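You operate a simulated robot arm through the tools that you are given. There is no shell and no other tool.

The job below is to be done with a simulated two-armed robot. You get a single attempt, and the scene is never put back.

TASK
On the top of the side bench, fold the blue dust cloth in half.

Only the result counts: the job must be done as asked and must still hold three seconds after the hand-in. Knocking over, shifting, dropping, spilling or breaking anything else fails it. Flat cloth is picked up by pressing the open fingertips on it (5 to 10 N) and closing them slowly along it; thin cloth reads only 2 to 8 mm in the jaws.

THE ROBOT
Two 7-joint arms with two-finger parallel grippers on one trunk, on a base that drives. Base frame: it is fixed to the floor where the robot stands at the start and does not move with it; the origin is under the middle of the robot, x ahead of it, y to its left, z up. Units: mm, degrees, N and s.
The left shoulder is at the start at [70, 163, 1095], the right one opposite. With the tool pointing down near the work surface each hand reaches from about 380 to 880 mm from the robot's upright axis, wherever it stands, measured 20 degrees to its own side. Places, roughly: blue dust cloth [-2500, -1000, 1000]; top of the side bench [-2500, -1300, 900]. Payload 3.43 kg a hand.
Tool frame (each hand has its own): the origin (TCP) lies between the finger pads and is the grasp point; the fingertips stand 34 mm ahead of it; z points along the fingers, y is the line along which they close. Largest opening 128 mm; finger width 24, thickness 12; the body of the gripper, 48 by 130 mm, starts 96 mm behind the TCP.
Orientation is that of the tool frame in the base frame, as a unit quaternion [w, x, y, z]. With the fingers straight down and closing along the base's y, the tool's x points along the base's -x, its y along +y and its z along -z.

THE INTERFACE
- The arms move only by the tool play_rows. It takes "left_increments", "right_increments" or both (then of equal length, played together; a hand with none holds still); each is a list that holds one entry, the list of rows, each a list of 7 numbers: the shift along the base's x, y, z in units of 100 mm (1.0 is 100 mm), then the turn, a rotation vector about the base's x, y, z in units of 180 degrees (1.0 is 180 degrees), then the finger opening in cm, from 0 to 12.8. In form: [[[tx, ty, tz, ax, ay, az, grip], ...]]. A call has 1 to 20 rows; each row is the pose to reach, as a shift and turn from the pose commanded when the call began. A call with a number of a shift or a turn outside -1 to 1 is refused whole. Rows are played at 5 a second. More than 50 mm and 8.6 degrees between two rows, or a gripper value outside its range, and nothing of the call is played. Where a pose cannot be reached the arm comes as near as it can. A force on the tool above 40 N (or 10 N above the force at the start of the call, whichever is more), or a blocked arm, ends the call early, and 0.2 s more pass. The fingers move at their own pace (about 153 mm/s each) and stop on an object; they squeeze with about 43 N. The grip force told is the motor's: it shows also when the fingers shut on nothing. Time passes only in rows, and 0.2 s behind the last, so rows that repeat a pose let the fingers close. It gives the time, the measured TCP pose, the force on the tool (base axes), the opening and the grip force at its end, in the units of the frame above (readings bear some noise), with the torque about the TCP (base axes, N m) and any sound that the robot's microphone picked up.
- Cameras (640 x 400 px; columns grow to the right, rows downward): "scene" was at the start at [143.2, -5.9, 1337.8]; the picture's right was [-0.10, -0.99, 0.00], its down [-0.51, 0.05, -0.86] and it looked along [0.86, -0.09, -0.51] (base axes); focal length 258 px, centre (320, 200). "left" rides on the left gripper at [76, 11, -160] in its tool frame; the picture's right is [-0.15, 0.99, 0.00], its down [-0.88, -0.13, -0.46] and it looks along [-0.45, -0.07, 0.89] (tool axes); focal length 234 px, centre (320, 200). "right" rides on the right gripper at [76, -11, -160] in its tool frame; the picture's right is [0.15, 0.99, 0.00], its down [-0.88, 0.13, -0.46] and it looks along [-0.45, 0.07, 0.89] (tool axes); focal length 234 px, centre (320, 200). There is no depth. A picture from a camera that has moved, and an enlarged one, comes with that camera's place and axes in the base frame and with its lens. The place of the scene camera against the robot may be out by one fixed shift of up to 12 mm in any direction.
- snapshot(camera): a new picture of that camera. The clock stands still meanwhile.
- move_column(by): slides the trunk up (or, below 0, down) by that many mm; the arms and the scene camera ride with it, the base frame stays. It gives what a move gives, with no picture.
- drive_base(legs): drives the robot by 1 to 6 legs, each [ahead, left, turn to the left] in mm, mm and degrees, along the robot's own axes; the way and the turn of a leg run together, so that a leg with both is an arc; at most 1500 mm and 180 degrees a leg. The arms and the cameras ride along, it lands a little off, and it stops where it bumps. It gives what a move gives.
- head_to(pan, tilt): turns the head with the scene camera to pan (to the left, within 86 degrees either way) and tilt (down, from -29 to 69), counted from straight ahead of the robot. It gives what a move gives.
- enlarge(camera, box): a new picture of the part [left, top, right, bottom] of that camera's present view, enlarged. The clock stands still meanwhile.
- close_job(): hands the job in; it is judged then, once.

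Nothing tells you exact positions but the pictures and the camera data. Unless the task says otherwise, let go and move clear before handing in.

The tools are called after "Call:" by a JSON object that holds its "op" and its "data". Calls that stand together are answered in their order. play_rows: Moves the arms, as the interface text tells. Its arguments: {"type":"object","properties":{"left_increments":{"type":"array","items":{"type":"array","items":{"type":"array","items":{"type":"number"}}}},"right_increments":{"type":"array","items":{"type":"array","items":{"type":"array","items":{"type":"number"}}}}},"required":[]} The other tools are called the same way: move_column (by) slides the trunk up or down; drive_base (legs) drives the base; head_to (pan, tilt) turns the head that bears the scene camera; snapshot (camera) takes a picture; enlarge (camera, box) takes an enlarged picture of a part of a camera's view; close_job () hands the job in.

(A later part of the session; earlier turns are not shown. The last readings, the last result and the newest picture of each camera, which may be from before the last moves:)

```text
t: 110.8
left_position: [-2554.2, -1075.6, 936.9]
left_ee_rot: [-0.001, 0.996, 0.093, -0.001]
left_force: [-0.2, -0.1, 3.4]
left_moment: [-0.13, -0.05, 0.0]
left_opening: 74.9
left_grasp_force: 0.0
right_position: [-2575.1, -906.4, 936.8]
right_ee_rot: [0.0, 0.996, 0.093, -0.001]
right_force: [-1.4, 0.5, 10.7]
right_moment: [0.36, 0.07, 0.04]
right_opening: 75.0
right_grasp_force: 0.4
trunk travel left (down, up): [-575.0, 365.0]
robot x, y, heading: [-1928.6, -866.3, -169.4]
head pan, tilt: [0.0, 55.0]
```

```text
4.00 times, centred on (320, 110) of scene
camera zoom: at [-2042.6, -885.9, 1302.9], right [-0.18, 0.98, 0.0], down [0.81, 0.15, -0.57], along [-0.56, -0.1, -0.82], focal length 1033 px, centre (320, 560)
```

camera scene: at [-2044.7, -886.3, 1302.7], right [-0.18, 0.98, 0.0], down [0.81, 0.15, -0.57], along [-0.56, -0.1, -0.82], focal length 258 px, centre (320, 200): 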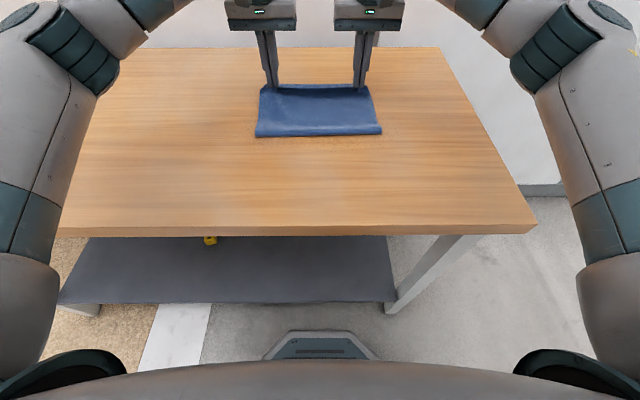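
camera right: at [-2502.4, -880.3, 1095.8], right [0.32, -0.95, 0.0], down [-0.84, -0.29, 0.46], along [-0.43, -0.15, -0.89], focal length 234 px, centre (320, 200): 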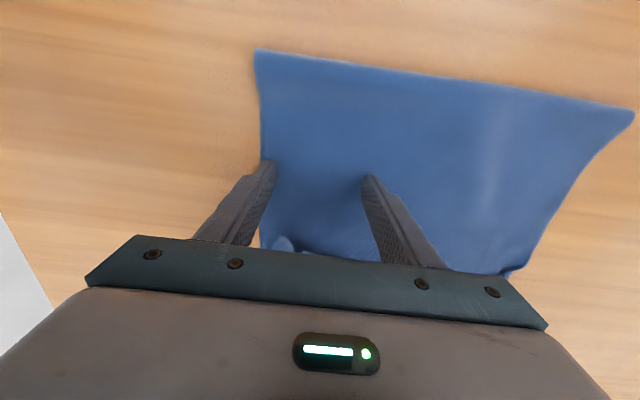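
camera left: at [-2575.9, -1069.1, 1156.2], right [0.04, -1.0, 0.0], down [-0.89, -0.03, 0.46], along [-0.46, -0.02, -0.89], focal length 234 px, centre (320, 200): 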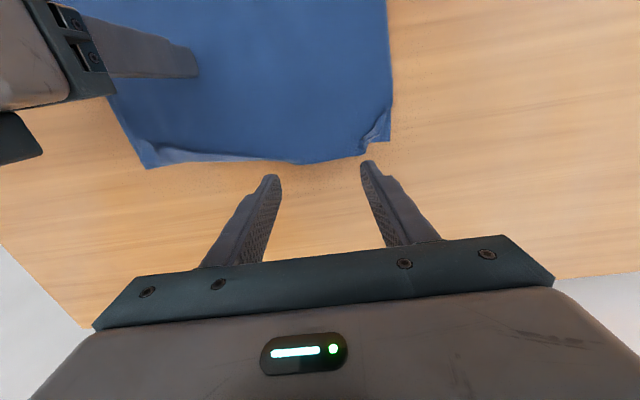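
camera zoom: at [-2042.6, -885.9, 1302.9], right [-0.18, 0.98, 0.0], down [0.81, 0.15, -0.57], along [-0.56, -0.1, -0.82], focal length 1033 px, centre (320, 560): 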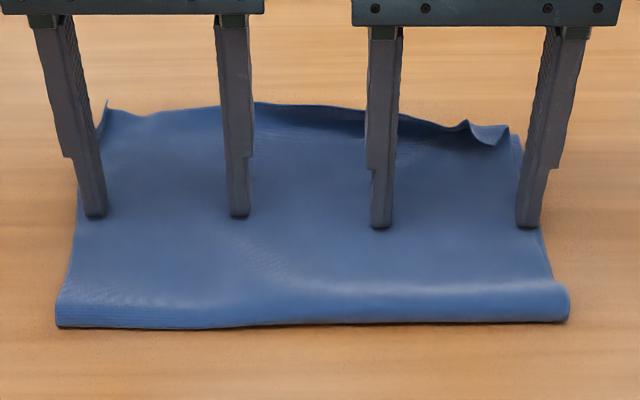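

Call:
{"op": "play_rows", "data": {"left_increments": [[[0, 0, -0.005, 0, 0, 0, 7.5], [0, 0, -0.006, 0, 0, 0, 7.5], [0, 0, -0.006, 0, 0, 0, 7.5], [0, 0, -0.006, 0, 0, 0, 7.5], [0, 0, -0.006, 0, 0, 0, 7.5], [0, 0, -0.006, 0, 0, 0, 7.5], [0, 0, -0.006, 0, 0, 0, 7.5]]], "right_increments": [[[0, 0, 0, 0, 0, 0, 7.5], [0, 0, 0.05, 0, 0, 0, 7.5], [0, 0, 0.2, 0, 0, 0, 7.5], [-0.18, -0.15, 0.2, 0, 0, 0, 6.0], [-0.352, -0.296, 0.2, 0, 0, 0, 6.0], [-0.352, -0.296, 0.06, 0, 0, 0, 6.0], [-0.352, -0.296, 0.025, 0, 0, 0, 6.0]]]}}

Call:
{"op": "enlarge", "data": {"camera": "scene", "box": [240, 60, 400, 160]}}

Call:
{"op": "enlarge", "data": {"camera": "right", "box": [220, 110, 500, 250]}}

```text
t: 112.4
left_position: [-2554.9, -1075.9, 936.6]
left_ee_rot: [-0.001, 0.996, 0.093, -0.001]
left_force: [-2.0, -1.0, 14.7]
left_moment: [-0.65, -0.1, -0.01]
left_opening: 75.1
left_grasp_force: 0.3
right_position: [-2610.0, -934.0, 939.4]
right_ee_rot: [0.001, 0.996, 0.092, 0.0]
right_force: [1.1, 0.9, -0.3]
right_moment: [-0.01, 0.0, 0.01]
right_opening: 59.9
right_grasp_force: 0.0
trunk travel left (down, up): [-575.0, 365.0]
robot x, y, heading: [-1927.2, -866.0, -169.6]
head pan, tilt: [0.0, 55.0]
```

```text
4.00 times, centred on (320, 110) of scene
camera zoom: at [-2042.4, -885.7, 1303.0], right [-0.18, 0.98, 0.0], down [0.81, 0.15, -0.57], along [-0.56, -0.1, -0.82], focal length 1033 px, centre (320, 560)
```

zoom: 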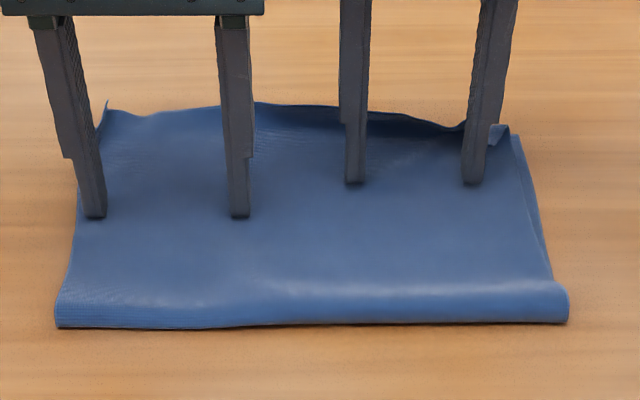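

```text
2.29 times, centred on (360, 180) of right
camera zoom: at [-2537.7, -909.3, 1098.4], right [0.32, -0.95, 0.0], down [-0.84, -0.29, 0.46], along [-0.43, -0.15, -0.89], focal length 535 px, centre (229, 246)
```

zoom: 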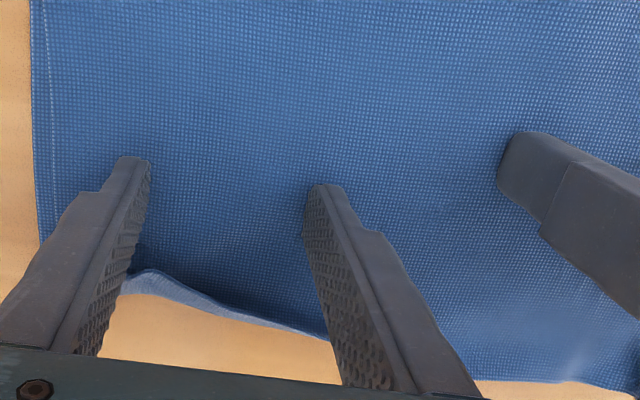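

Call:
{"op": "play_rows", "data": {"right_increments": [[[-0.039, -0.007, -0.005, 0, 0, 0, 6.0], [-0.079, -0.015, -0.005, 0, 0, 0, 6.0], [-0.118, -0.022, -0.005, 0, 0, 0, 6.0], [-0.157, -0.029, -0.005, 0, 0, 0, 6.0], [-0.197, -0.036, -0.005, 0, 0, 0, 6.0], [-0.236, -0.044, -0.003, 0, 0, 0, 6.0], [-0.275, -0.051, 0, 0, 0, 0, 6.0], [-0.315, -0.058, 0.005, 0, 0, 0, 6.0], [-0.354, -0.065, 0.01, 0, 0, 0, 6.0], [-0.393, -0.073, 0.018, 0, 0, 0, 6.0], [-0.433, -0.08, 0.026, 0, 0, 0, 6.0]]]}}

Call:
{"op": "enlarge", "data": {"camera": "scene", "box": [240, 60, 400, 160]}}

Call:
{"op": "enlarge", "data": {"camera": "right", "box": [220, 110, 500, 250]}}

```text
t: 114.8
left_position: [-2554.2, -1076.3, 936.2]
left_ee_rot: [-0.001, 0.996, 0.093, -0.001]
left_force: [-4.0, -1.3, 20.8]
left_moment: [-0.89, -0.06, -0.15]
left_opening: 75.0
left_grasp_force: 0.7
right_position: [-2653.3, -943.1, 941.2]
right_ee_rot: [0.0, 0.996, 0.091, -0.001]
right_force: [-0.3, 0.3, -0.4]
right_moment: [-0.01, 0.01, 0.01]
right_opening: 59.7
right_grasp_force: 0.1
trunk travel left (down, up): [-575.0, 365.0]
robot x, y, heading: [-1926.0, -867.1, -169.3]
head pan, tilt: [0.0, 55.0]
```

```text
4.00 times, centred on (320, 110) of scene
camera zoom: at [-2042.4, -885.5, 1303.0], right [-0.18, 0.98, 0.0], down [0.8, 0.15, -0.57], along [-0.56, -0.1, -0.82], focal length 1033 px, centre (320, 560)
```

zoom: 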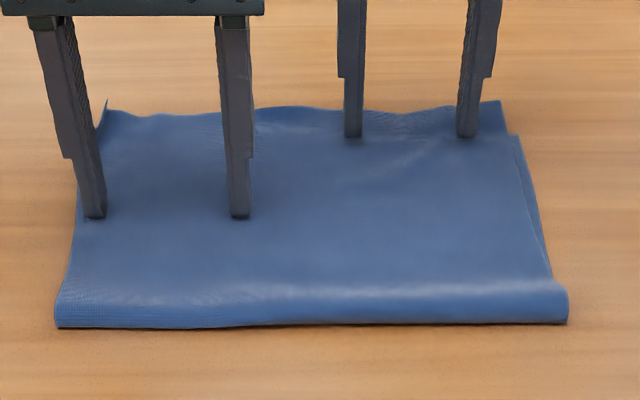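

```text
2.29 times, centred on (360, 180) of right
camera zoom: at [-2580.5, -917.5, 1101.1], right [0.32, -0.95, 0.0], down [-0.84, -0.29, 0.46], along [-0.43, -0.15, -0.89], focal length 535 px, centre (229, 246)
```

zoom: 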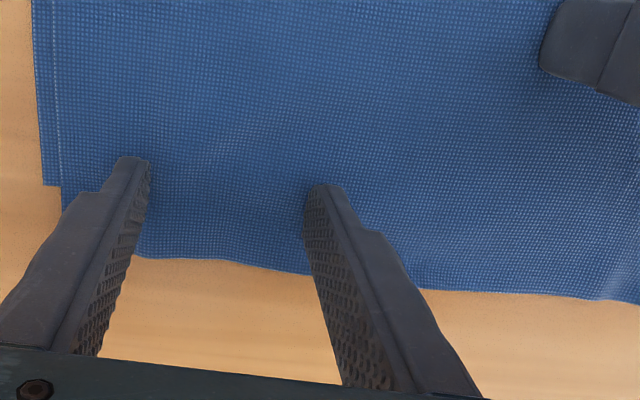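

Excellent: the rest of the strip and the right corner flipped open too. I lift the right hand clear and inspect how the two layers' edges lie.

Call:
{"op": "play_rows", "data": {"right_increments": [[[-0.01, 0, 0.1, 0, 0, 0, 6.0], [-0.01, 0, 0.35, 0, 0, 0, 6.0], [-0.01, 0, 0.6, 0, 0, 0, 6.0]]]}}

Call:
{"op": "play_rows", "data": {"left_increments": [[[0, 0, 0.1, 0, 0, 0, 7.5], [0, 0, 0.35, 0, 0, 0, 7.5], [0, 0, 0.6, 0, 0, 0, 7.5]]]}}

Call:
{"op": "enlarge", "data": {"camera": "scene", "box": [240, 60, 400, 160]}}

Call:
{"op": "snapshot", "data": {"camera": "left"}}

Call:
{"op": "snapshot", "data": {"camera": "right"}}

```text
t: 115.6
left_position: [-2554.5, -1075.5, 934.8]
left_ee_rot: [0.0, 0.996, 0.092, -0.001]
left_force: [-3.5, -1.5, 20.1]
left_moment: [-0.92, -0.05, -0.16]
left_opening: 75.3
left_grasp_force: 0.7
right_position: [-2656.4, -943.5, 1001.6]
right_ee_rot: [0.0, 0.996, 0.091, -0.001]
right_force: [0.1, 0.2, -0.2]
right_moment: [-0.03, -0.01, 0.0]
right_opening: 60.1
right_grasp_force: 0.2
trunk travel left (down, up): [-575.0, 365.0]
robot x, y, heading: [-1922.8, -866.3, -169.5]
head pan, tilt: [0.0, 55.0]
```

```text
t: 116.4
left_position: [-2556.5, -1077.1, 993.8]
left_ee_rot: [-0.001, 0.996, 0.091, 0.001]
left_force: [0.3, 0.2, 0.3]
left_moment: [0.01, 0.01, 0.02]
left_opening: 75.0
left_grasp_force: 0.0
right_position: [-2655.5, -943.9, 999.1]
right_ee_rot: [0.001, 0.996, 0.091, -0.001]
right_force: [-0.7, 0.4, 0.6]
right_moment: [0.04, 0.02, 0.03]
right_opening: 60.1
right_grasp_force: 0.0
trunk travel left (down, up): [-575.0, 365.0]
robot x, y, heading: [-1927.0, -866.9, -169.6]
head pan, tilt: [0.0, 55.0]
```

```text
4.00 times, centred on (320, 110) of scene
camera zoom: at [-2044.0, -885.9, 1302.6], right [-0.18, 0.98, 0.0], down [0.81, 0.15, -0.57], along [-0.56, -0.1, -0.82], focal length 1033 px, centre (320, 560)
```

zoom: 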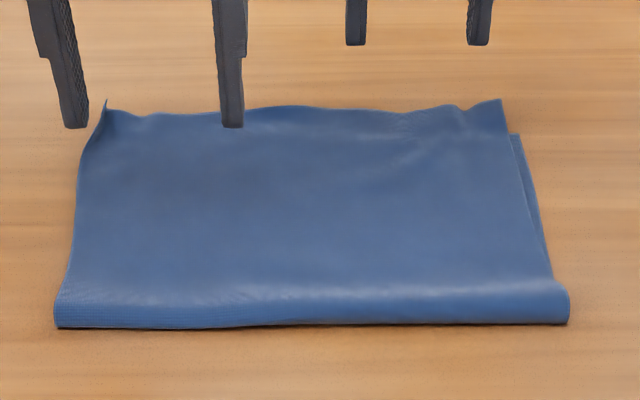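

```text
taken
camera left: at [-2478.1, -1072.7, 1153.3], right [0.04, -1.0, 0.0], down [-0.89, -0.03, 0.45], along [-0.45, -0.02, -0.89], focal length 234 px, centre (320, 200)
```

left: 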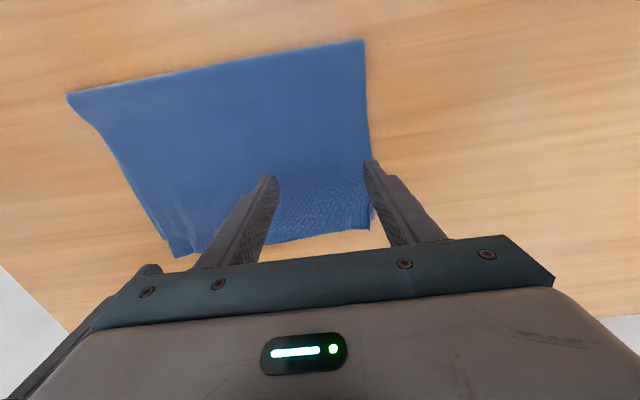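

```text
taken
camera right: at [-2582.8, -917.9, 1159.7], right [0.32, -0.95, 0.0], down [-0.84, -0.29, 0.46], along [-0.43, -0.15, -0.89], focal length 234 px, centre (320, 200)
```

right: 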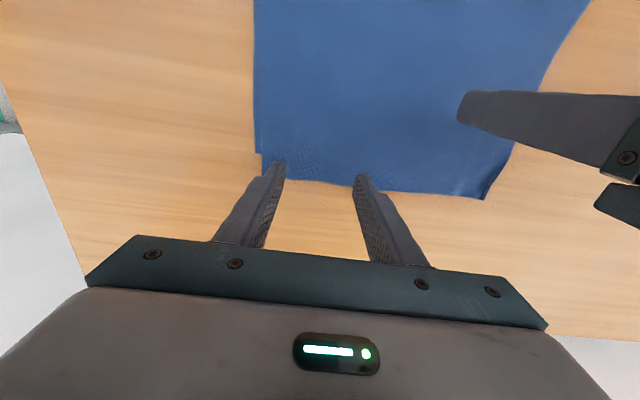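

The fold looks good. I move both hands up and aside for a clear measuring view.

Call:
{"op": "play_rows", "data": {"left_increments": [[[0, 0, 0.4, 0, 0, 0, 7.5], [0.06, -0.33, 0.6, 0, 0, 0, 7.5], [0.12, -0.66, 0.8, 0, 0, 0, 7.5], [0.18, -0.983, 0.95, 0, 0, 0, 7.5]]], "right_increments": [[[0, 0, 0.4, 0, 0, 0, 6], [-0.06, 0.33, 0.6, 0, 0, 0, 6], [-0.12, 0.66, 0.8, 0, 0, 0, 6], [-0.18, 0.983, 0.95, 0, 0, 0, 6]]]}}

Call:
{"op": "snapshot", "data": {"camera": "scene"}}

Call:
{"op": "enlarge", "data": {"camera": "scene", "box": [240, 60, 400, 160]}}

Call:
{"op": "snapshot", "data": {"camera": "left"}}

Call:
{"op": "snapshot", "data": {"camera": "right"}}

```text
t: 117.4
left_position: [-2537.0, -1175.0, 1089.5]
left_ee_rot: [-0.001, 0.996, 0.093, -0.001]
left_force: [0.0, 0.2, 0.2]
left_moment: [-0.03, 0.02, -0.01]
left_opening: 75.0
left_grasp_force: 0.0
right_position: [-2672.4, -844.9, 1096.6]
right_ee_rot: [0.0, 0.996, 0.093, 0.0]
right_force: [-0.1, 1.1, 0.6]
right_moment: [0.02, 0.0, 0.01]
right_opening: 59.9
right_grasp_force: 0.1
trunk travel left (down, up): [-575.0, 365.0]
robot x, y, heading: [-1925.1, -866.9, -169.5]
head pan, tilt: [0.0, 55.0]
```

```text
taken
camera scene: at [-2043.0, -886.0, 1302.8], right [-0.18, 0.98, 0.0], down [0.81, 0.15, -0.57], along [-0.56, -0.1, -0.82], focal length 258 px, centre (320, 200)
```

scene: 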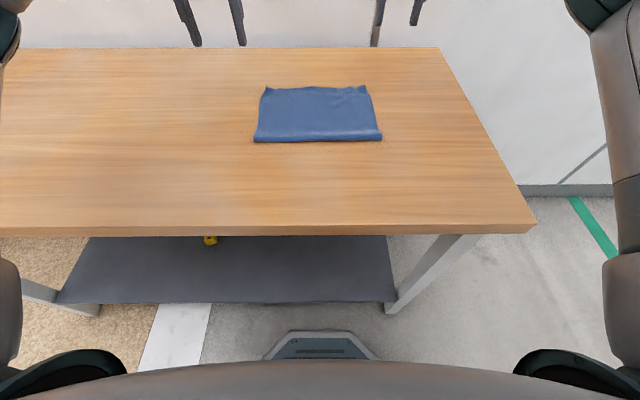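

```text
4.00 times, centred on (320, 110) of scene
camera zoom: at [-2043.0, -886.0, 1302.8], right [-0.18, 0.98, 0.0], down [0.81, 0.15, -0.57], along [-0.56, -0.1, -0.82], focal length 1033 px, centre (320, 560)
```

zoom: 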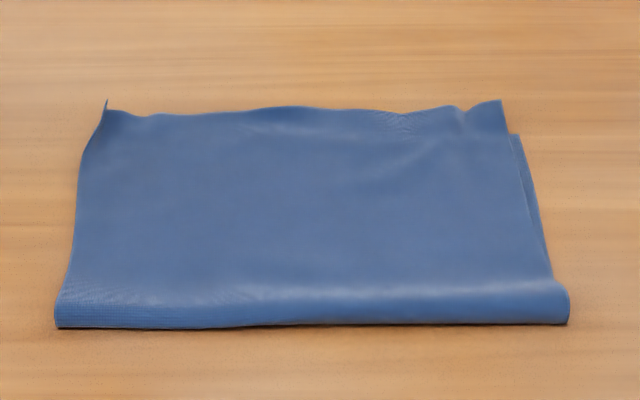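

```text
taken
camera left: at [-2458.9, -1171.2, 1249.3], right [0.04, -1.0, 0.0], down [-0.89, -0.03, 0.46], along [-0.46, -0.02, -0.89], focal length 234 px, centre (320, 200)
```

left: 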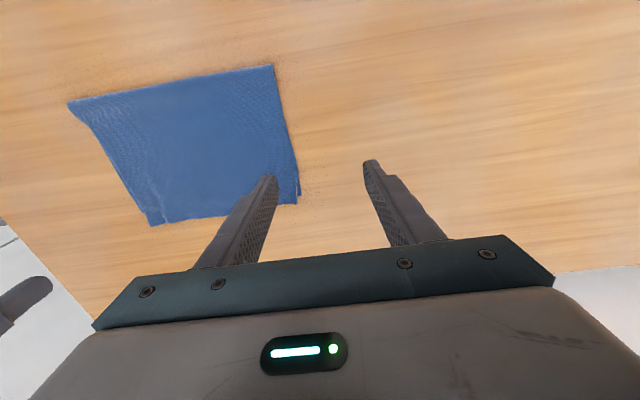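

```text
taken
camera right: at [-2599.4, -819.7, 1256.1], right [0.33, -0.95, 0.0], down [-0.84, -0.29, 0.46], along [-0.43, -0.15, -0.89], focal length 234 px, centre (320, 200)
```

right: 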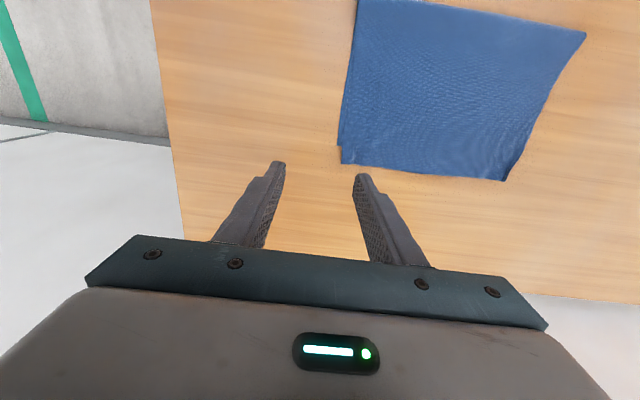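

Call:
{"op": "enlarge", "data": {"camera": "right", "box": [320, 100, 540, 200]}}

Call:
{"op": "enlarge", "data": {"camera": "left", "box": [120, 130, 320, 240]}}

Call:
{"op": "enlarge", "data": {"camera": "left", "box": [250, 140, 330, 220]}}

```text
2.91 times, centred on (430, 150) of right
camera zoom: at [-2599.4, -819.7, 1256.1], right [0.33, -0.95, 0.0], down [-0.84, -0.29, 0.46], along [-0.43, -0.15, -0.89], focal length 681 px, centre (0, 346)
```

zoom: 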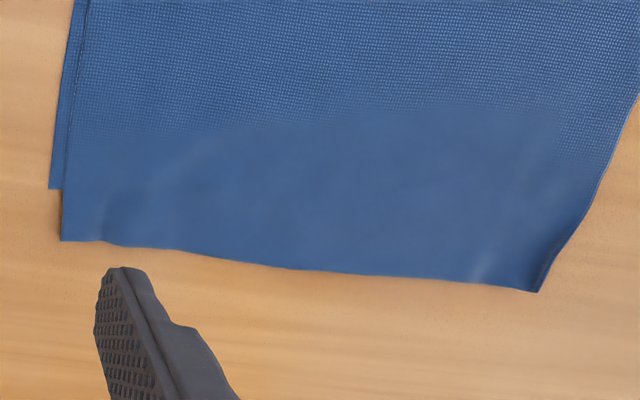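

```text
3.20 times, centred on (220, 185) of left
camera zoom: at [-2458.9, -1171.2, 1249.3], right [0.04, -1.0, 0.0], down [-0.89, -0.03, 0.46], along [-0.46, -0.02, -0.89], focal length 749 px, centre (640, 248)
```

zoom: 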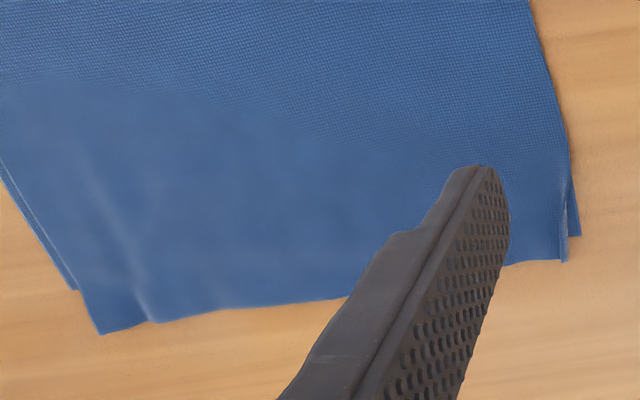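

```text
5.00 times, centred on (290, 180) of left
camera zoom: at [-2458.9, -1171.2, 1249.3], right [0.04, -1.0, 0.0], down [-0.89, -0.03, 0.46], along [-0.46, -0.02, -0.89], focal length 1171 px, centre (470, 300)
```

zoom: 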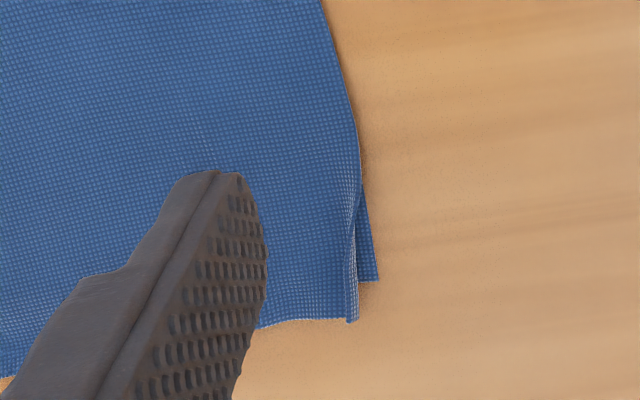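

The halves match to about 12 mm at the left and 29 mm at the right, where a strip of the lower layer peeks out. I can improve the right side by anchoring with the left hand and sliding the exposed lower corner about 20 mm ahead with the right fingertips. I bring both hands down first.

Call:
{"op": "play_rows", "data": {"left_increments": [[[-0.06, 0.33, -0.2, 0, 0, 0, 7.5], [-0.12, 0.66, -0.45, 0, 0, 0, 7.5], [-0.181, 0.983, -0.7, 0, 0, 0, 7.5], [-0.181, 0.983, -0.98, 0, 0, 0, 7.5]]], "right_increments": [[[0.04, -0.07, -0.2, 0, 0, 0, 3], [0.08, -0.15, -0.45, 0, 0, 0, 0], [0.118, -0.225, -0.7, 0, 0, 0, 0], [0.118, -0.225, -0.98, 0, 0, 0, 0]]]}}

Call:
{"op": "play_rows", "data": {"left_increments": [[[0, 0, -0.2, 0, 0, 0, 7.5], [0, 0, -0.4, 0, 0, 0, 7.5], [0, 0, -0.52, 0, 0, 0, 7.5], [0, 0, -0.545, 0, 0, 0, 7.5]]], "right_increments": [[[0, 0, -0.2, 0, 0, 0, 0], [0, 0, -0.35, 0, 0, 0, 0], [0, 0, -0.48, 0, 0, 0, 0], [0, 0, -0.54, 0, 0, 0, 0]]]}}

Call:
{"op": "enlarge", "data": {"camera": "scene", "box": [240, 60, 400, 160]}}

Call:
{"op": "enlarge", "data": {"camera": "right", "box": [240, 110, 420, 220]}}

```text
t: 118.4
left_position: [-2555.7, -1076.5, 990.1]
left_ee_rot: [0.0, 0.996, 0.092, 0.001]
left_force: [0.6, 0.1, -0.3]
left_moment: [0.03, 0.04, -0.02]
left_opening: 75.1
left_grasp_force: 0.1
right_position: [-2663.0, -867.4, 997.3]
right_ee_rot: [-0.001, 0.996, 0.091, -0.001]
right_force: [-0.4, 1.0, 0.2]
right_moment: [0.03, 0.02, -0.02]
right_opening: 0.0
right_grasp_force: 33.3
trunk travel left (down, up): [-575.0, 365.0]
robot x, y, heading: [-1924.2, -867.5, -169.3]
head pan, tilt: [0.0, 55.0]
```

```text
t: 119.4
left_position: [-2554.8, -1076.0, 937.7]
left_ee_rot: [-0.001, 0.996, 0.093, 0.0]
left_force: [0.0, -0.1, 0.1]
left_moment: [0.02, 0.03, -0.03]
left_opening: 75.0
left_grasp_force: 0.0
right_position: [-2661.9, -868.3, 944.1]
right_ee_rot: [0.0, 0.996, 0.091, 0.0]
right_force: [-0.4, 0.5, -0.1]
right_moment: [-0.02, 0.01, -0.01]
right_opening: 0.3
right_grasp_force: 33.0
trunk travel left (down, up): [-575.0, 365.0]
robot x, y, heading: [-1926.7, -864.5, -169.4]
head pan, tilt: [0.0, 55.0]
```

```text
4.00 times, centred on (320, 110) of scene
camera zoom: at [-2044.1, -886.2, 1302.7], right [-0.18, 0.98, 0.0], down [0.81, 0.15, -0.57], along [-0.56, -0.1, -0.82], focal length 1033 px, centre (320, 560)
```

zoom: 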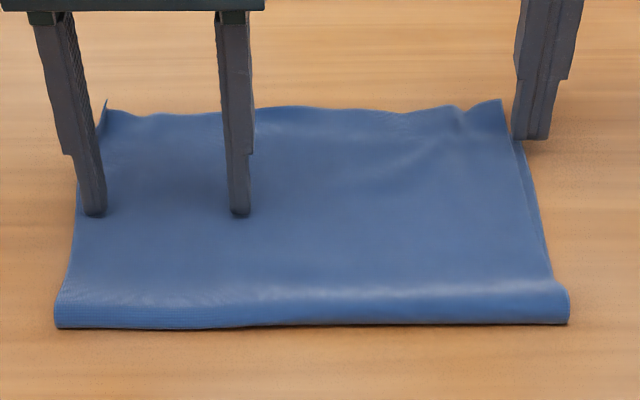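

```text
3.56 times, centred on (330, 165) of right
camera zoom: at [-2589.0, -842.4, 1103.0], right [0.32, -0.95, 0.0], down [-0.84, -0.29, 0.46], along [-0.43, -0.15, -0.89], focal length 833 px, centre (284, 324)
```

zoom: 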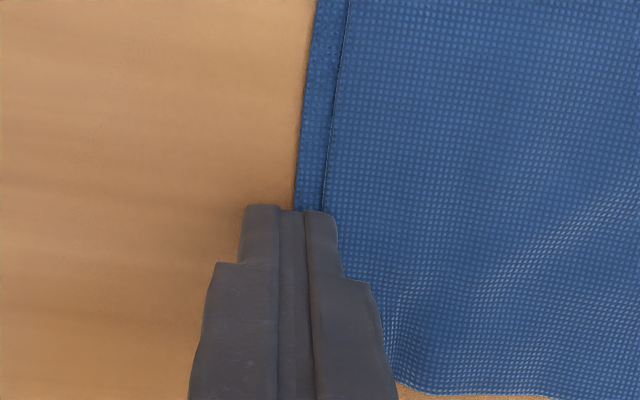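

Call:
{"op": "play_rows", "data": {"left_increments": [[[0, 0, -0.01, 0, 0, 0, 7.5], [0, 0, -0.015, 0, 0, 0, 7.5], [0, 0, -0.015, 0, 0, 0, 7.5], [0, 0, -0.015, 0, 0, 0, 7.5]]], "right_increments": [[[0.025, 0.055, 0, 0, 0, 0, 0], [0.025, 0.055, -0.04, 0, 0, 0, 0], [0.025, 0.055, -0.07, 0, 0, 0, 0], [0.025, 0.055, -0.08, 0, 0, 0, 0]]]}}

```text
t: 120.4
left_position: [-2554.5, -1075.3, 937.5]
left_ee_rot: [-0.001, 0.996, 0.092, -0.001]
left_force: [-1.4, -0.5, 3.5]
left_moment: [-0.19, 0.0, -0.06]
left_opening: 74.9
left_grasp_force: 0.2
right_position: [-2659.4, -862.3, 936.2]
right_ee_rot: [0.0, 0.996, 0.091, 0.0]
right_force: [-0.5, -0.1, 0.3]
right_moment: [0.04, -0.01, -0.02]
right_opening: 0.0
right_grasp_force: 32.4
trunk travel left (down, up): [-575.0, 365.0]
robot x, y, heading: [-1924.3, -864.3, -169.2]
head pan, tilt: [0.0, 55.0]
```

Call:
{"op": "play_rows", "data": {"left_increments": [[[0, 0, -0.005, 0, 0, 0, 7.5], [0, 0, -0.005, 0, 0, 0, 7.5], [0, 0, -0.005, 0, 0, 0, 7.5]]], "right_increments": [[[0, 0, -0.01, 0, 0, 0, 0], [0, 0, -0.015, 0, 0, 0, 0], [0, 0, -0.015, 0, 0, 0, 0]]]}}

Call:
{"op": "enlarge", "data": {"camera": "right", "box": [240, 110, 420, 220]}}

```text
t: 121.2
left_position: [-2554.4, -1075.4, 936.7]
left_ee_rot: [-0.001, 0.996, 0.092, -0.001]
left_force: [-0.9, -0.1, 6.2]
left_moment: [-0.25, 0.0, -0.07]
left_opening: 75.1
left_grasp_force: 0.0
right_position: [-2659.0, -862.0, 935.0]
right_ee_rot: [0.0, 0.996, 0.091, -0.001]
right_force: [-2.3, 0.9, 7.5]
right_moment: [-0.05, -0.01, -0.01]
right_opening: 0.2
right_grasp_force: 33.5
trunk travel left (down, up): [-575.0, 365.0]
robot x, y, heading: [-1927.1, -860.6, -169.5]
head pan, tilt: [0.0, 55.0]
```

```text
3.56 times, centred on (330, 165) of right
camera zoom: at [-2585.6, -836.5, 1095.0], right [0.32, -0.95, 0.0], down [-0.84, -0.29, 0.46], along [-0.43, -0.15, -0.89], focal length 833 px, centre (284, 324)
```

zoom: 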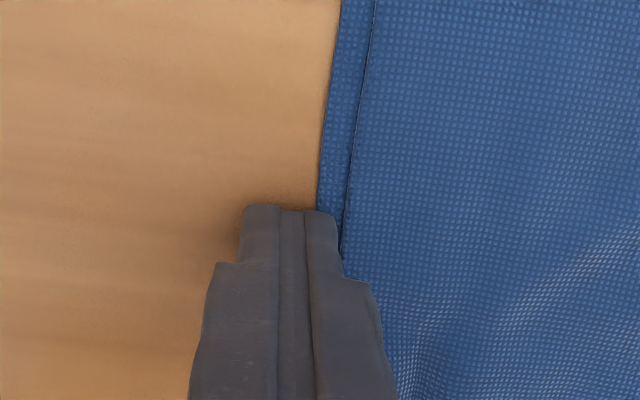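

The fingertip rests on the exposed lower strip with 7.5 N. I slide it ahead gently.

Call:
{"op": "play_rows", "data": {"right_increments": [[[-0.03, -0.008, 0, 0, 0, 0, 0], [-0.06, -0.017, 0, 0, 0, 0, 0], [-0.09, -0.026, 0, 0, 0, 0, 0], [-0.12, -0.036, 0, 0, 0, 0, 0], [-0.15, -0.046, 0, 0, 0, 0, 0], [-0.18, -0.057, 0, 0, 0, 0, 0], [-0.211, -0.069, 0, 0, 0, 0, 0]]]}}

Call:
{"op": "enlarge", "data": {"camera": "scene", "box": [240, 60, 400, 160]}}

Call:
{"op": "enlarge", "data": {"camera": "right", "box": [240, 110, 420, 220]}}

```text
t: 122.8
left_position: [-2553.5, -1076.0, 936.7]
left_ee_rot: [-0.001, 0.996, 0.092, -0.001]
left_force: [-0.3, -0.2, 2.9]
left_moment: [-0.1, 0.0, -0.01]
left_opening: 75.0
left_grasp_force: 0.0
right_position: [-2679.7, -868.1, 935.3]
right_ee_rot: [0.0, 0.996, 0.092, -0.001]
right_force: [3.8, 0.8, 10.6]
right_moment: [-0.06, -0.14, 0.01]
right_opening: 0.0
right_grasp_force: 33.2
trunk travel left (down, up): [-575.0, 365.0]
robot x, y, heading: [-1928.0, -869.9, -169.4]
head pan, tilt: [0.0, 55.0]
```

```text
4.00 times, centred on (320, 110) of scene
camera zoom: at [-2041.9, -885.8, 1303.0], right [-0.18, 0.98, 0.0], down [0.8, 0.15, -0.57], along [-0.57, -0.1, -0.82], focal length 1033 px, centre (320, 560)
```

zoom: 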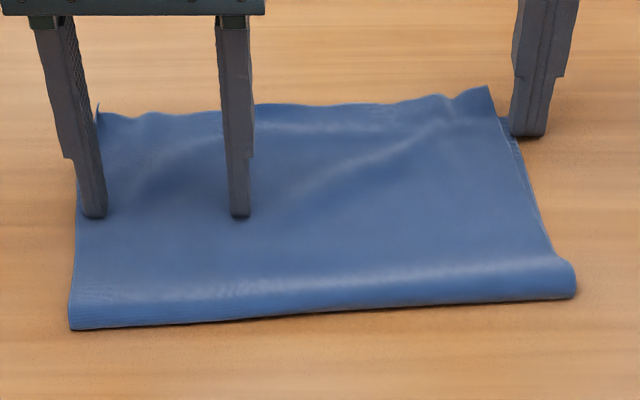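

```text
3.56 times, centred on (330, 165) of right
camera zoom: at [-2606.0, -843.5, 1094.9], right [0.32, -0.95, 0.0], down [-0.84, -0.29, 0.46], along [-0.43, -0.15, -0.89], focal length 833 px, centre (284, 324)
```

zoom: 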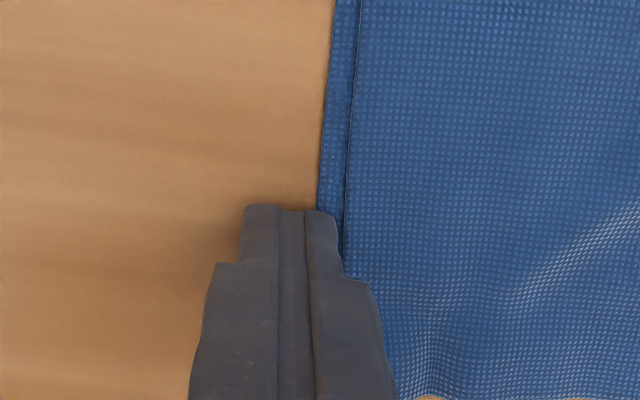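

The right side moved ahead with both layers mostly together, so this gains little. I lift both hands and check the state.

Call:
{"op": "play_rows", "data": {"left_increments": [[[0, 0, 0.1, 0, 0, 0, 7.5], [0, 0, 0.4, 0, 0, 0, 7.5], [0.06, -0.33, 0.7, 0, 0, 0, 7.5], [0.12, -0.66, 0.9, 0, 0, 0, 7.5], [0.18, -0.983, 0.98, 0, 0, 0, 7.5]]], "right_increments": [[[0, 0, 0.1, 0, 0, 0, 0], [0, 0, 0.4, 0, 0, 0, 0], [-0.03, 0.2, 0.7, 0, 0, 0, 0], [-0.06, 0.4, 0.9, 0, 0, 0, 0], [-0.09, 0.6, 0.98, 0, 0, 0, 0]]]}}

Call:
{"op": "enlarge", "data": {"camera": "scene", "box": [240, 60, 400, 160]}}

Call:
{"op": "snapshot", "data": {"camera": "left"}}

Call:
{"op": "snapshot", "data": {"camera": "right"}}

```text
t: 124.0
left_position: [-2535.1, -1175.4, 1033.4]
left_ee_rot: [-0.002, 0.996, 0.092, 0.0]
left_force: [0.1, -0.6, -0.7]
left_moment: [0.02, 0.01, -0.01]
left_opening: 75.0
left_grasp_force: 0.1
right_position: [-2688.3, -808.4, 1031.8]
right_ee_rot: [0.0, 0.996, 0.092, 0.0]
right_force: [0.5, 0.8, 0.7]
right_moment: [0.01, 0.01, 0.02]
right_opening: 0.1
right_grasp_force: 33.0
trunk travel left (down, up): [-575.0, 365.0]
robot x, y, heading: [-1927.2, -869.9, -169.5]
head pan, tilt: [0.0, 55.0]
```

```text
4.00 times, centred on (320, 110) of scene
camera zoom: at [-2043.4, -886.5, 1302.8], right [-0.18, 0.98, 0.0], down [0.81, 0.15, -0.57], along [-0.56, -0.1, -0.82], focal length 1033 px, centre (320, 560)
```

zoom: 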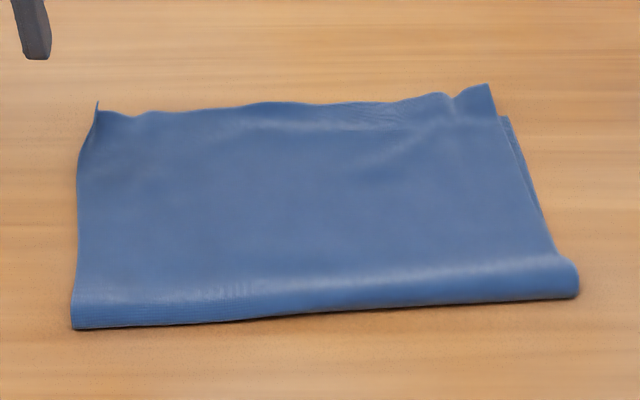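

```text
taken
camera left: at [-2458.3, -1171.2, 1193.0], right [0.04, -1.0, 0.0], down [-0.89, -0.03, 0.46], along [-0.46, -0.02, -0.89], focal length 234 px, centre (320, 200)
```

left: 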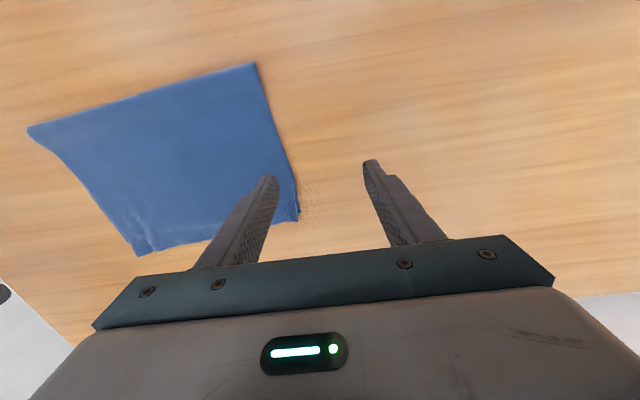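

```text
taken
camera right: at [-2616.0, -783.1, 1191.7], right [0.32, -0.95, 0.0], down [-0.84, -0.29, 0.46], along [-0.43, -0.15, -0.89], focal length 234 px, centre (320, 200)
```

right: 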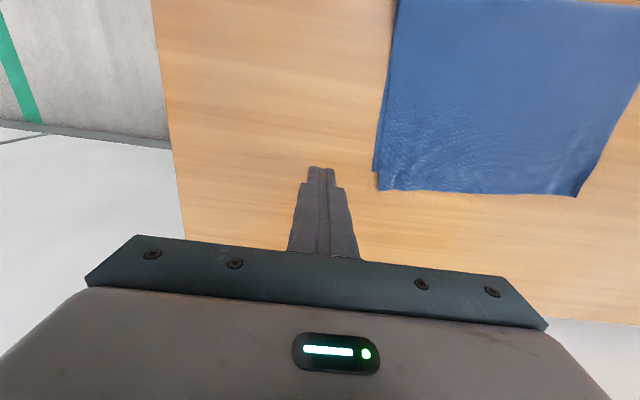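

Call:
{"op": "enlarge", "data": {"camera": "right", "box": [360, 110, 600, 220]}}

Call:
{"op": "enlarge", "data": {"camera": "left", "box": [240, 150, 320, 240]}}

```text
2.67 times, centred on (480, 165) of right
camera zoom: at [-2616.0, -783.1, 1191.7], right [0.32, -0.95, 0.0], down [-0.84, -0.29, 0.46], along [-0.43, -0.15, -0.89], focal length 624 px, centre (-107, 293)
```

zoom: 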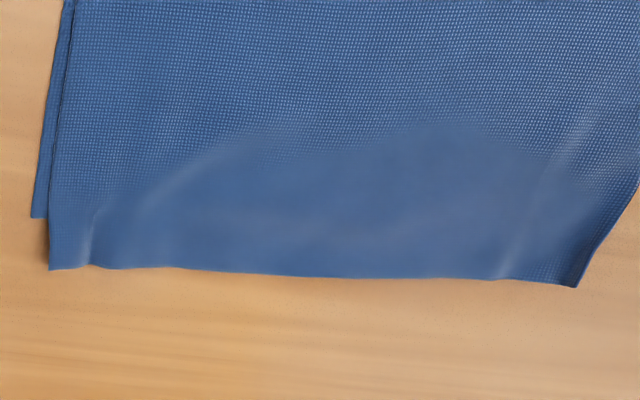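

```text
4.44 times, centred on (280, 195) of left
camera zoom: at [-2458.3, -1171.2, 1193.0], right [0.04, -1.0, 0.0], down [-0.89, -0.03, 0.46], along [-0.46, -0.02, -0.89], focal length 1041 px, centre (498, 222)
```

zoom: 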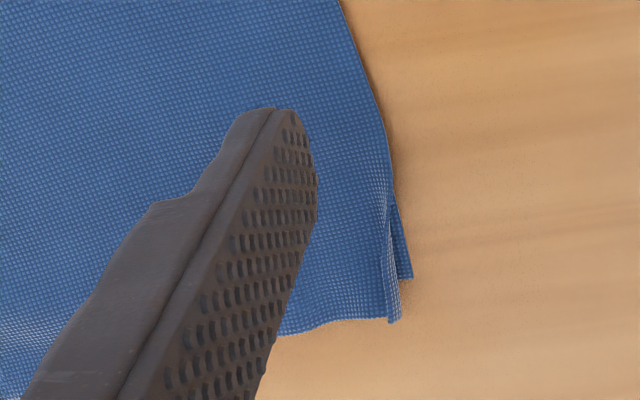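

The right corners still miss by about 30 mm, the left by 12. I will pinch the top layer's right corner where it overhangs the lower layer, and draw it back to the lower corner.

Call:
{"op": "play_rows", "data": {"right_increments": [[[-0.06, -0.2, 0, 0, 0, 0, 1.5], [-0.12, -0.42, -0.1, 0, 0, 0, 2.8], [-0.18, -0.643, -0.2, 0, 0, 0, 2.8]]]}}

Call:
{"op": "play_rows", "data": {"right_increments": [[[0.03, -0.18, 0, 0, 0, 0, 2.8], [0.06, -0.35, -0.1, 0, 0, 0, 2.8], [0.097, -0.527, -0.25, 0, 0, 0, 2.8], [0.097, -0.527, -0.5, 0, 0, 0, 2.8], [0.097, -0.527, -0.66, 0, 0, 0, 2.8]]]}}

Call:
{"op": "enlarge", "data": {"camera": "right", "box": [220, 100, 440, 240]}}

Call:
{"op": "enlarge", "data": {"camera": "scene", "box": [240, 60, 400, 160]}}

```text
t: 124.8
left_position: [-2536.5, -1174.6, 1031.9]
left_ee_rot: [-0.001, 0.996, 0.092, 0.0]
left_force: [0.0, -1.2, 0.0]
left_moment: [0.03, -0.02, -0.01]
left_opening: 75.0
left_grasp_force: 0.0
right_position: [-2706.4, -873.6, 1011.7]
right_ee_rot: [0.0, 0.996, 0.093, 0.0]
right_force: [0.2, -1.2, 0.1]
right_moment: [0.04, -0.03, -0.03]
right_opening: 27.9
right_grasp_force: 0.0
trunk travel left (down, up): [-575.0, 365.0]
robot x, y, heading: [-1927.8, -865.9, -169.9]
head pan, tilt: [0.0, 55.0]
```

```text
t: 126.0
left_position: [-2535.5, -1175.4, 1033.4]
left_ee_rot: [-0.001, 0.996, 0.093, -0.001]
left_force: [-0.9, 0.5, 0.2]
left_moment: [-0.03, -0.04, -0.01]
left_opening: 74.9
left_grasp_force: 0.0
right_position: [-2697.0, -926.8, 945.2]
right_ee_rot: [0.001, 0.996, 0.092, -0.001]
right_force: [1.2, -0.5, 0.1]
right_moment: [-0.02, 0.0, -0.01]
right_opening: 28.0
right_grasp_force: 0.0
trunk travel left (down, up): [-575.0, 365.0]
robot x, y, heading: [-1925.2, -868.9, -169.3]
head pan, tilt: [0.0, 55.0]
```

```text
2.86 times, centred on (330, 170) of right
camera zoom: at [-2624.8, -901.0, 1104.8], right [0.32, -0.95, 0.0], down [-0.84, -0.29, 0.46], along [-0.43, -0.15, -0.89], focal length 669 px, centre (291, 286)
```

zoom: 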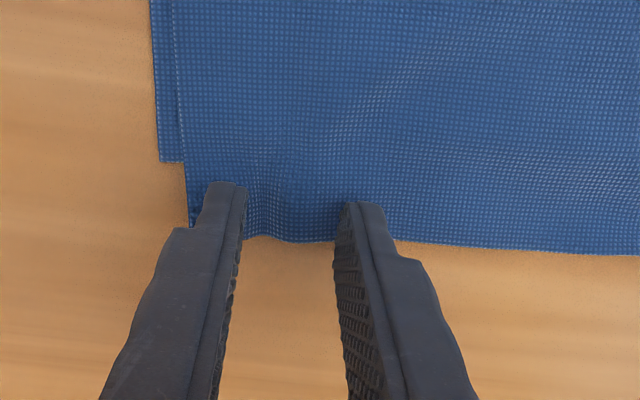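

```text
4.00 times, centred on (320, 110) of scene
camera zoom: at [-2044.1, -886.3, 1302.8], right [-0.18, 0.98, 0.0], down [0.81, 0.15, -0.57], along [-0.56, -0.1, -0.82], focal length 1033 px, centre (320, 560)
```

zoom: 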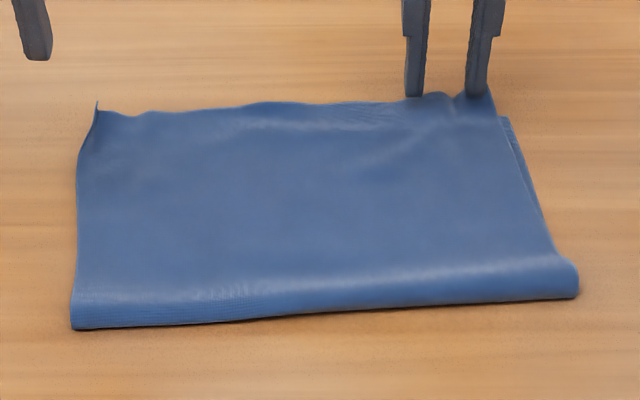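

Call:
{"op": "play_rows", "data": {"right_increments": [[[0, 0, -0.04, 0, 0, 0, 2.8], [0, 0, -0.07, 0, 0, 0, 2.8], [0, 0, -0.09, 0, 0, 0, 2.8], [0, 0, -0.095, 0, 0, 0, 2.8]]]}}

```text
t: 127.0
left_position: [-2536.6, -1174.1, 1033.3]
left_ee_rot: [-0.001, 0.996, 0.093, 0.0]
left_force: [0.1, -0.5, 0.3]
left_moment: [0.01, 0.01, -0.01]
left_opening: 74.7
left_grasp_force: 0.1
right_position: [-2697.4, -926.0, 937.2]
right_ee_rot: [0.0, 0.996, 0.092, -0.001]
right_force: [-0.8, -0.4, -0.5]
right_moment: [0.02, 0.01, 0.03]
right_opening: 27.9
right_grasp_force: 0.1
trunk travel left (down, up): [-575.0, 365.0]
robot x, y, heading: [-1925.0, -865.0, -169.6]
head pan, tilt: [0.0, 55.0]
```

Call:
{"op": "play_rows", "data": {"right_increments": [[[0, 0, -0.007, 0, 0, 0, 2.8], [0, 0, -0.014, 0, 0, 0, 2.8], [0, 0, -0.014, 0, 0, 0, 2.8]]]}}

```text
t: 127.8
left_position: [-2536.1, -1173.8, 1033.5]
left_ee_rot: [-0.001, 0.996, 0.093, -0.001]
left_force: [-0.2, -0.1, -0.6]
left_moment: [0.0, -0.02, 0.02]
left_opening: 74.9
left_grasp_force: 0.0
right_position: [-2697.4, -925.0, 936.3]
right_ee_rot: [0.0, 0.996, 0.092, -0.001]
right_force: [-1.6, -0.6, 4.9]
right_moment: [0.08, 0.0, 0.04]
right_opening: 28.1
right_grasp_force: 0.0
trunk travel left (down, up): [-575.0, 365.0]
robot x, y, heading: [-1923.6, -868.1, -169.6]
head pan, tilt: [0.0, 55.0]
```

Call:
{"op": "play_rows", "data": {"right_increments": [[[0, 0, -0.005, 0, 0, 0, 2.8], [0, 0, -0.005, 0, 0, 0, 2.6], [0, 0, -0.005, 0, 0, 0, 2.4], [0, 0, -0.005, 0, 0, 0, 2.2], [0, 0, -0.005, 0, 0, 0, 2.0], [0, 0, -0.005, 0, 0, 0, 1.8], [0, 0, -0.005, 0, 0, 0, 1.6]]]}}

Call:
{"op": "enlarge", "data": {"camera": "right", "box": [220, 100, 440, 240]}}

```text
t: 129.4
left_position: [-2534.4, -1174.3, 1034.1]
left_ee_rot: [-0.001, 0.996, 0.093, 0.0]
left_force: [-0.2, -0.5, 0.3]
left_moment: [-0.02, 0.05, 0.02]
left_opening: 74.8
left_grasp_force: 0.1
right_position: [-2697.0, -925.8, 936.0]
right_ee_rot: [0.0, 0.996, 0.091, 0.0]
right_force: [-0.4, -0.6, 9.4]
right_moment: [0.11, -0.05, -0.01]
right_opening: 15.1
right_grasp_force: 0.1
trunk travel left (down, up): [-575.0, 365.0]
robot x, y, heading: [-1925.3, -865.6, -169.7]
head pan, tilt: [0.0, 55.0]
```

```text
2.86 times, centred on (330, 170) of right
camera zoom: at [-2623.9, -901.1, 1095.4], right [0.32, -0.95, 0.0], down [-0.84, -0.29, 0.46], along [-0.43, -0.15, -0.89], focal length 669 px, centre (291, 286)
```

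zoom: 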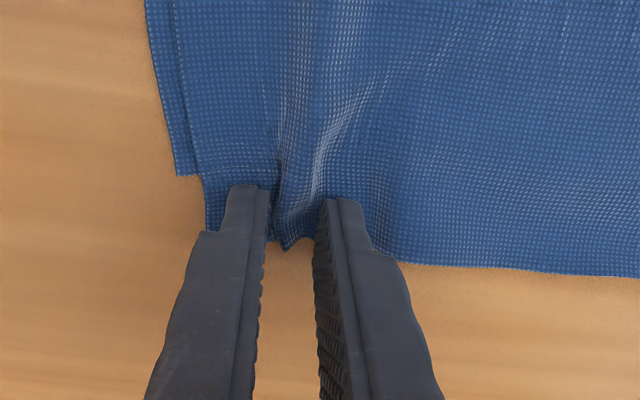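

Call:
{"op": "play_rows", "data": {"right_increments": [[[0, 0, 0, 0, 0, 0, 1.5], [0, 0, 0, 0, 0, 0, 1.4], [0, 0, 0, 0, 0, 0, 1.3], [0, 0, 0, 0, 0, 0, 1.2], [0, 0, 0, 0, 0, 0, 1.1], [0, 0, 0, 0, 0, 0, 1.0], [0, 0, -0.003, 0, 0, 0, 0.9], [0, 0, -0.003, 0, 0, 0, 0.8], [0, 0, -0.003, 0, 0, 0, 0.7], [0, 0, -0.003, 0, 0, 0, 0.6], [0, 0, -0.003, 0, 0, 0, 0.5], [0, 0, -0.003, 0, 0, 0, 0.4], [0, 0, -0.003, 0, 0, 0, 0.3], [0, 0, -0.003, 0, 0, 0, 0.2], [0, 0, -0.003, 0, 0, 0, 0.1], [0, 0, -0.003, 0, 0, 0, 0], [0, 0, -0.003, 0, 0, 0, 0]]]}}

Call:
{"op": "enlarge", "data": {"camera": "right", "box": [220, 100, 440, 240]}}

Call:
{"op": "enlarge", "data": {"camera": "scene", "box": [240, 60, 400, 160]}}

```text
t: 133.0
left_position: [-2535.0, -1174.3, 1034.0]
left_ee_rot: [0.0, 0.996, 0.092, -0.001]
left_force: [0.9, 0.4, 0.7]
left_moment: [0.0, -0.01, -0.03]
left_opening: 75.0
left_grasp_force: 0.1
right_position: [-2697.4, -926.1, 936.0]
right_ee_rot: [0.0, 0.996, 0.091, 0.0]
right_force: [-1.4, 0.8, 15.9]
right_moment: [0.15, -0.13, -0.02]
right_opening: 1.9
right_grasp_force: 36.8
trunk travel left (down, up): [-575.0, 365.0]
robot x, y, heading: [-1922.9, -868.0, -169.6]
head pan, tilt: [0.0, 55.0]
```

```text
2.86 times, centred on (330, 170) of right
camera zoom: at [-2623.4, -900.7, 1095.2], right [0.32, -0.95, 0.0], down [-0.84, -0.29, 0.46], along [-0.43, -0.15, -0.89], focal length 669 px, centre (291, 286)
```

zoom: 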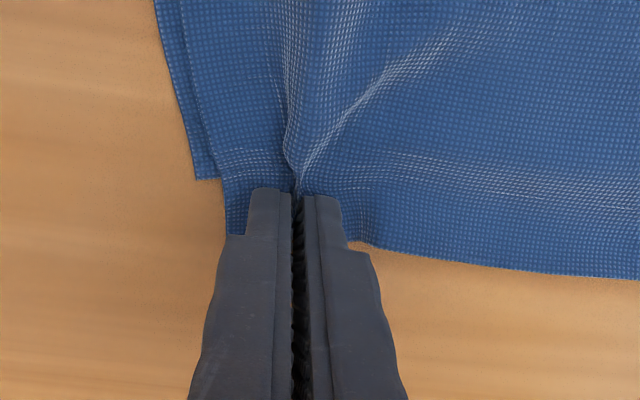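

```text
4.00 times, centred on (320, 110) of scene
camera zoom: at [-2042.1, -885.9, 1303.0], right [-0.18, 0.98, 0.0], down [0.8, 0.15, -0.57], along [-0.57, -0.1, -0.82], focal length 1033 px, centre (320, 560)
```

zoom: 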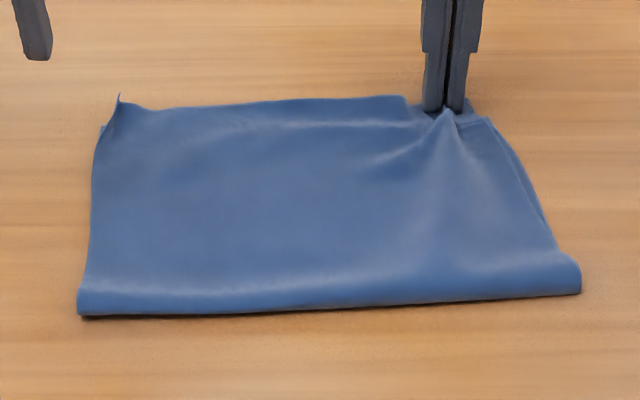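

Held. The top corner needs to go about 18 mm back. I lift 5 mm, draw it back 20 mm, set it on the lower layer and spread the jaws open under a light touch.

Call:
{"op": "play_rows", "data": {"right_increments": [[[0, 0, 0.03, 0, 0, 0, 0], [0, 0, 0.06, 0, 0, 0, 0], [0.05, 0.017, 0.06, 0, 0, 0, 0], [0.1, 0.034, 0.06, 0, 0, 0, 0], [0.15, 0.05, 0.06, 0, 0, 0, 0], [0.191, 0.066, 0.06, 0, 0, 0, 0], [0.191, 0.066, 0.04, 0, 0, 0, 0], [0.191, 0.066, 0.03, 0, 0, 0, 0]]]}}

Call:
{"op": "enlarge", "data": {"camera": "right", "box": [220, 100, 440, 240]}}

Call:
{"op": "enlarge", "data": {"camera": "scene", "box": [240, 60, 400, 160]}}

```text
t: 134.8
left_position: [-2536.3, -1174.8, 1032.3]
left_ee_rot: [-0.001, 0.996, 0.092, 0.0]
left_force: [-0.1, -0.1, -0.3]
left_moment: [0.03, 0.03, -0.01]
left_opening: 74.9
left_grasp_force: 0.0
right_position: [-2677.8, -920.0, 937.7]
right_ee_rot: [0.0, 0.996, 0.091, 0.001]
right_force: [0.0, 0.5, -0.6]
right_moment: [0.03, 0.01, -0.04]
right_opening: 2.2
right_grasp_force: 36.8
trunk travel left (down, up): [-575.0, 365.0]
robot x, y, heading: [-1925.2, -866.2, -169.4]
head pan, tilt: [0.0, 55.0]
```

```text
2.86 times, centred on (330, 170) of right
camera zoom: at [-2606.0, -894.0, 1097.4], right [0.32, -0.95, 0.0], down [-0.84, -0.29, 0.46], along [-0.43, -0.15, -0.89], focal length 669 px, centre (291, 286)
```

zoom: 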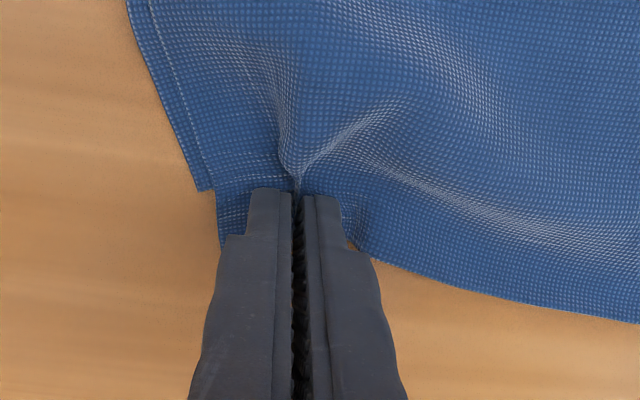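

```text
4.00 times, centred on (320, 110) of scene
camera zoom: at [-2043.9, -886.0, 1302.7], right [-0.18, 0.98, 0.0], down [0.81, 0.15, -0.57], along [-0.56, -0.1, -0.82], focal length 1033 px, centre (320, 560)
```

zoom: 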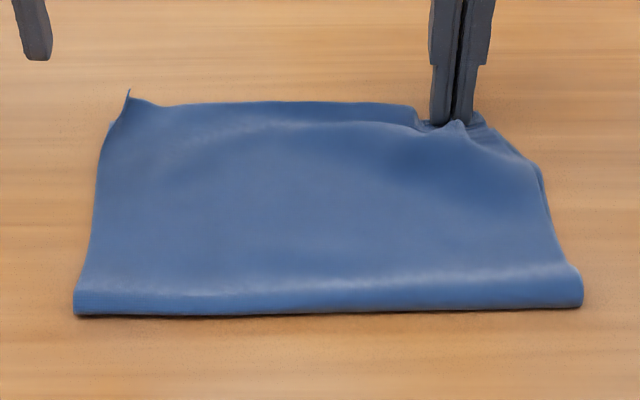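

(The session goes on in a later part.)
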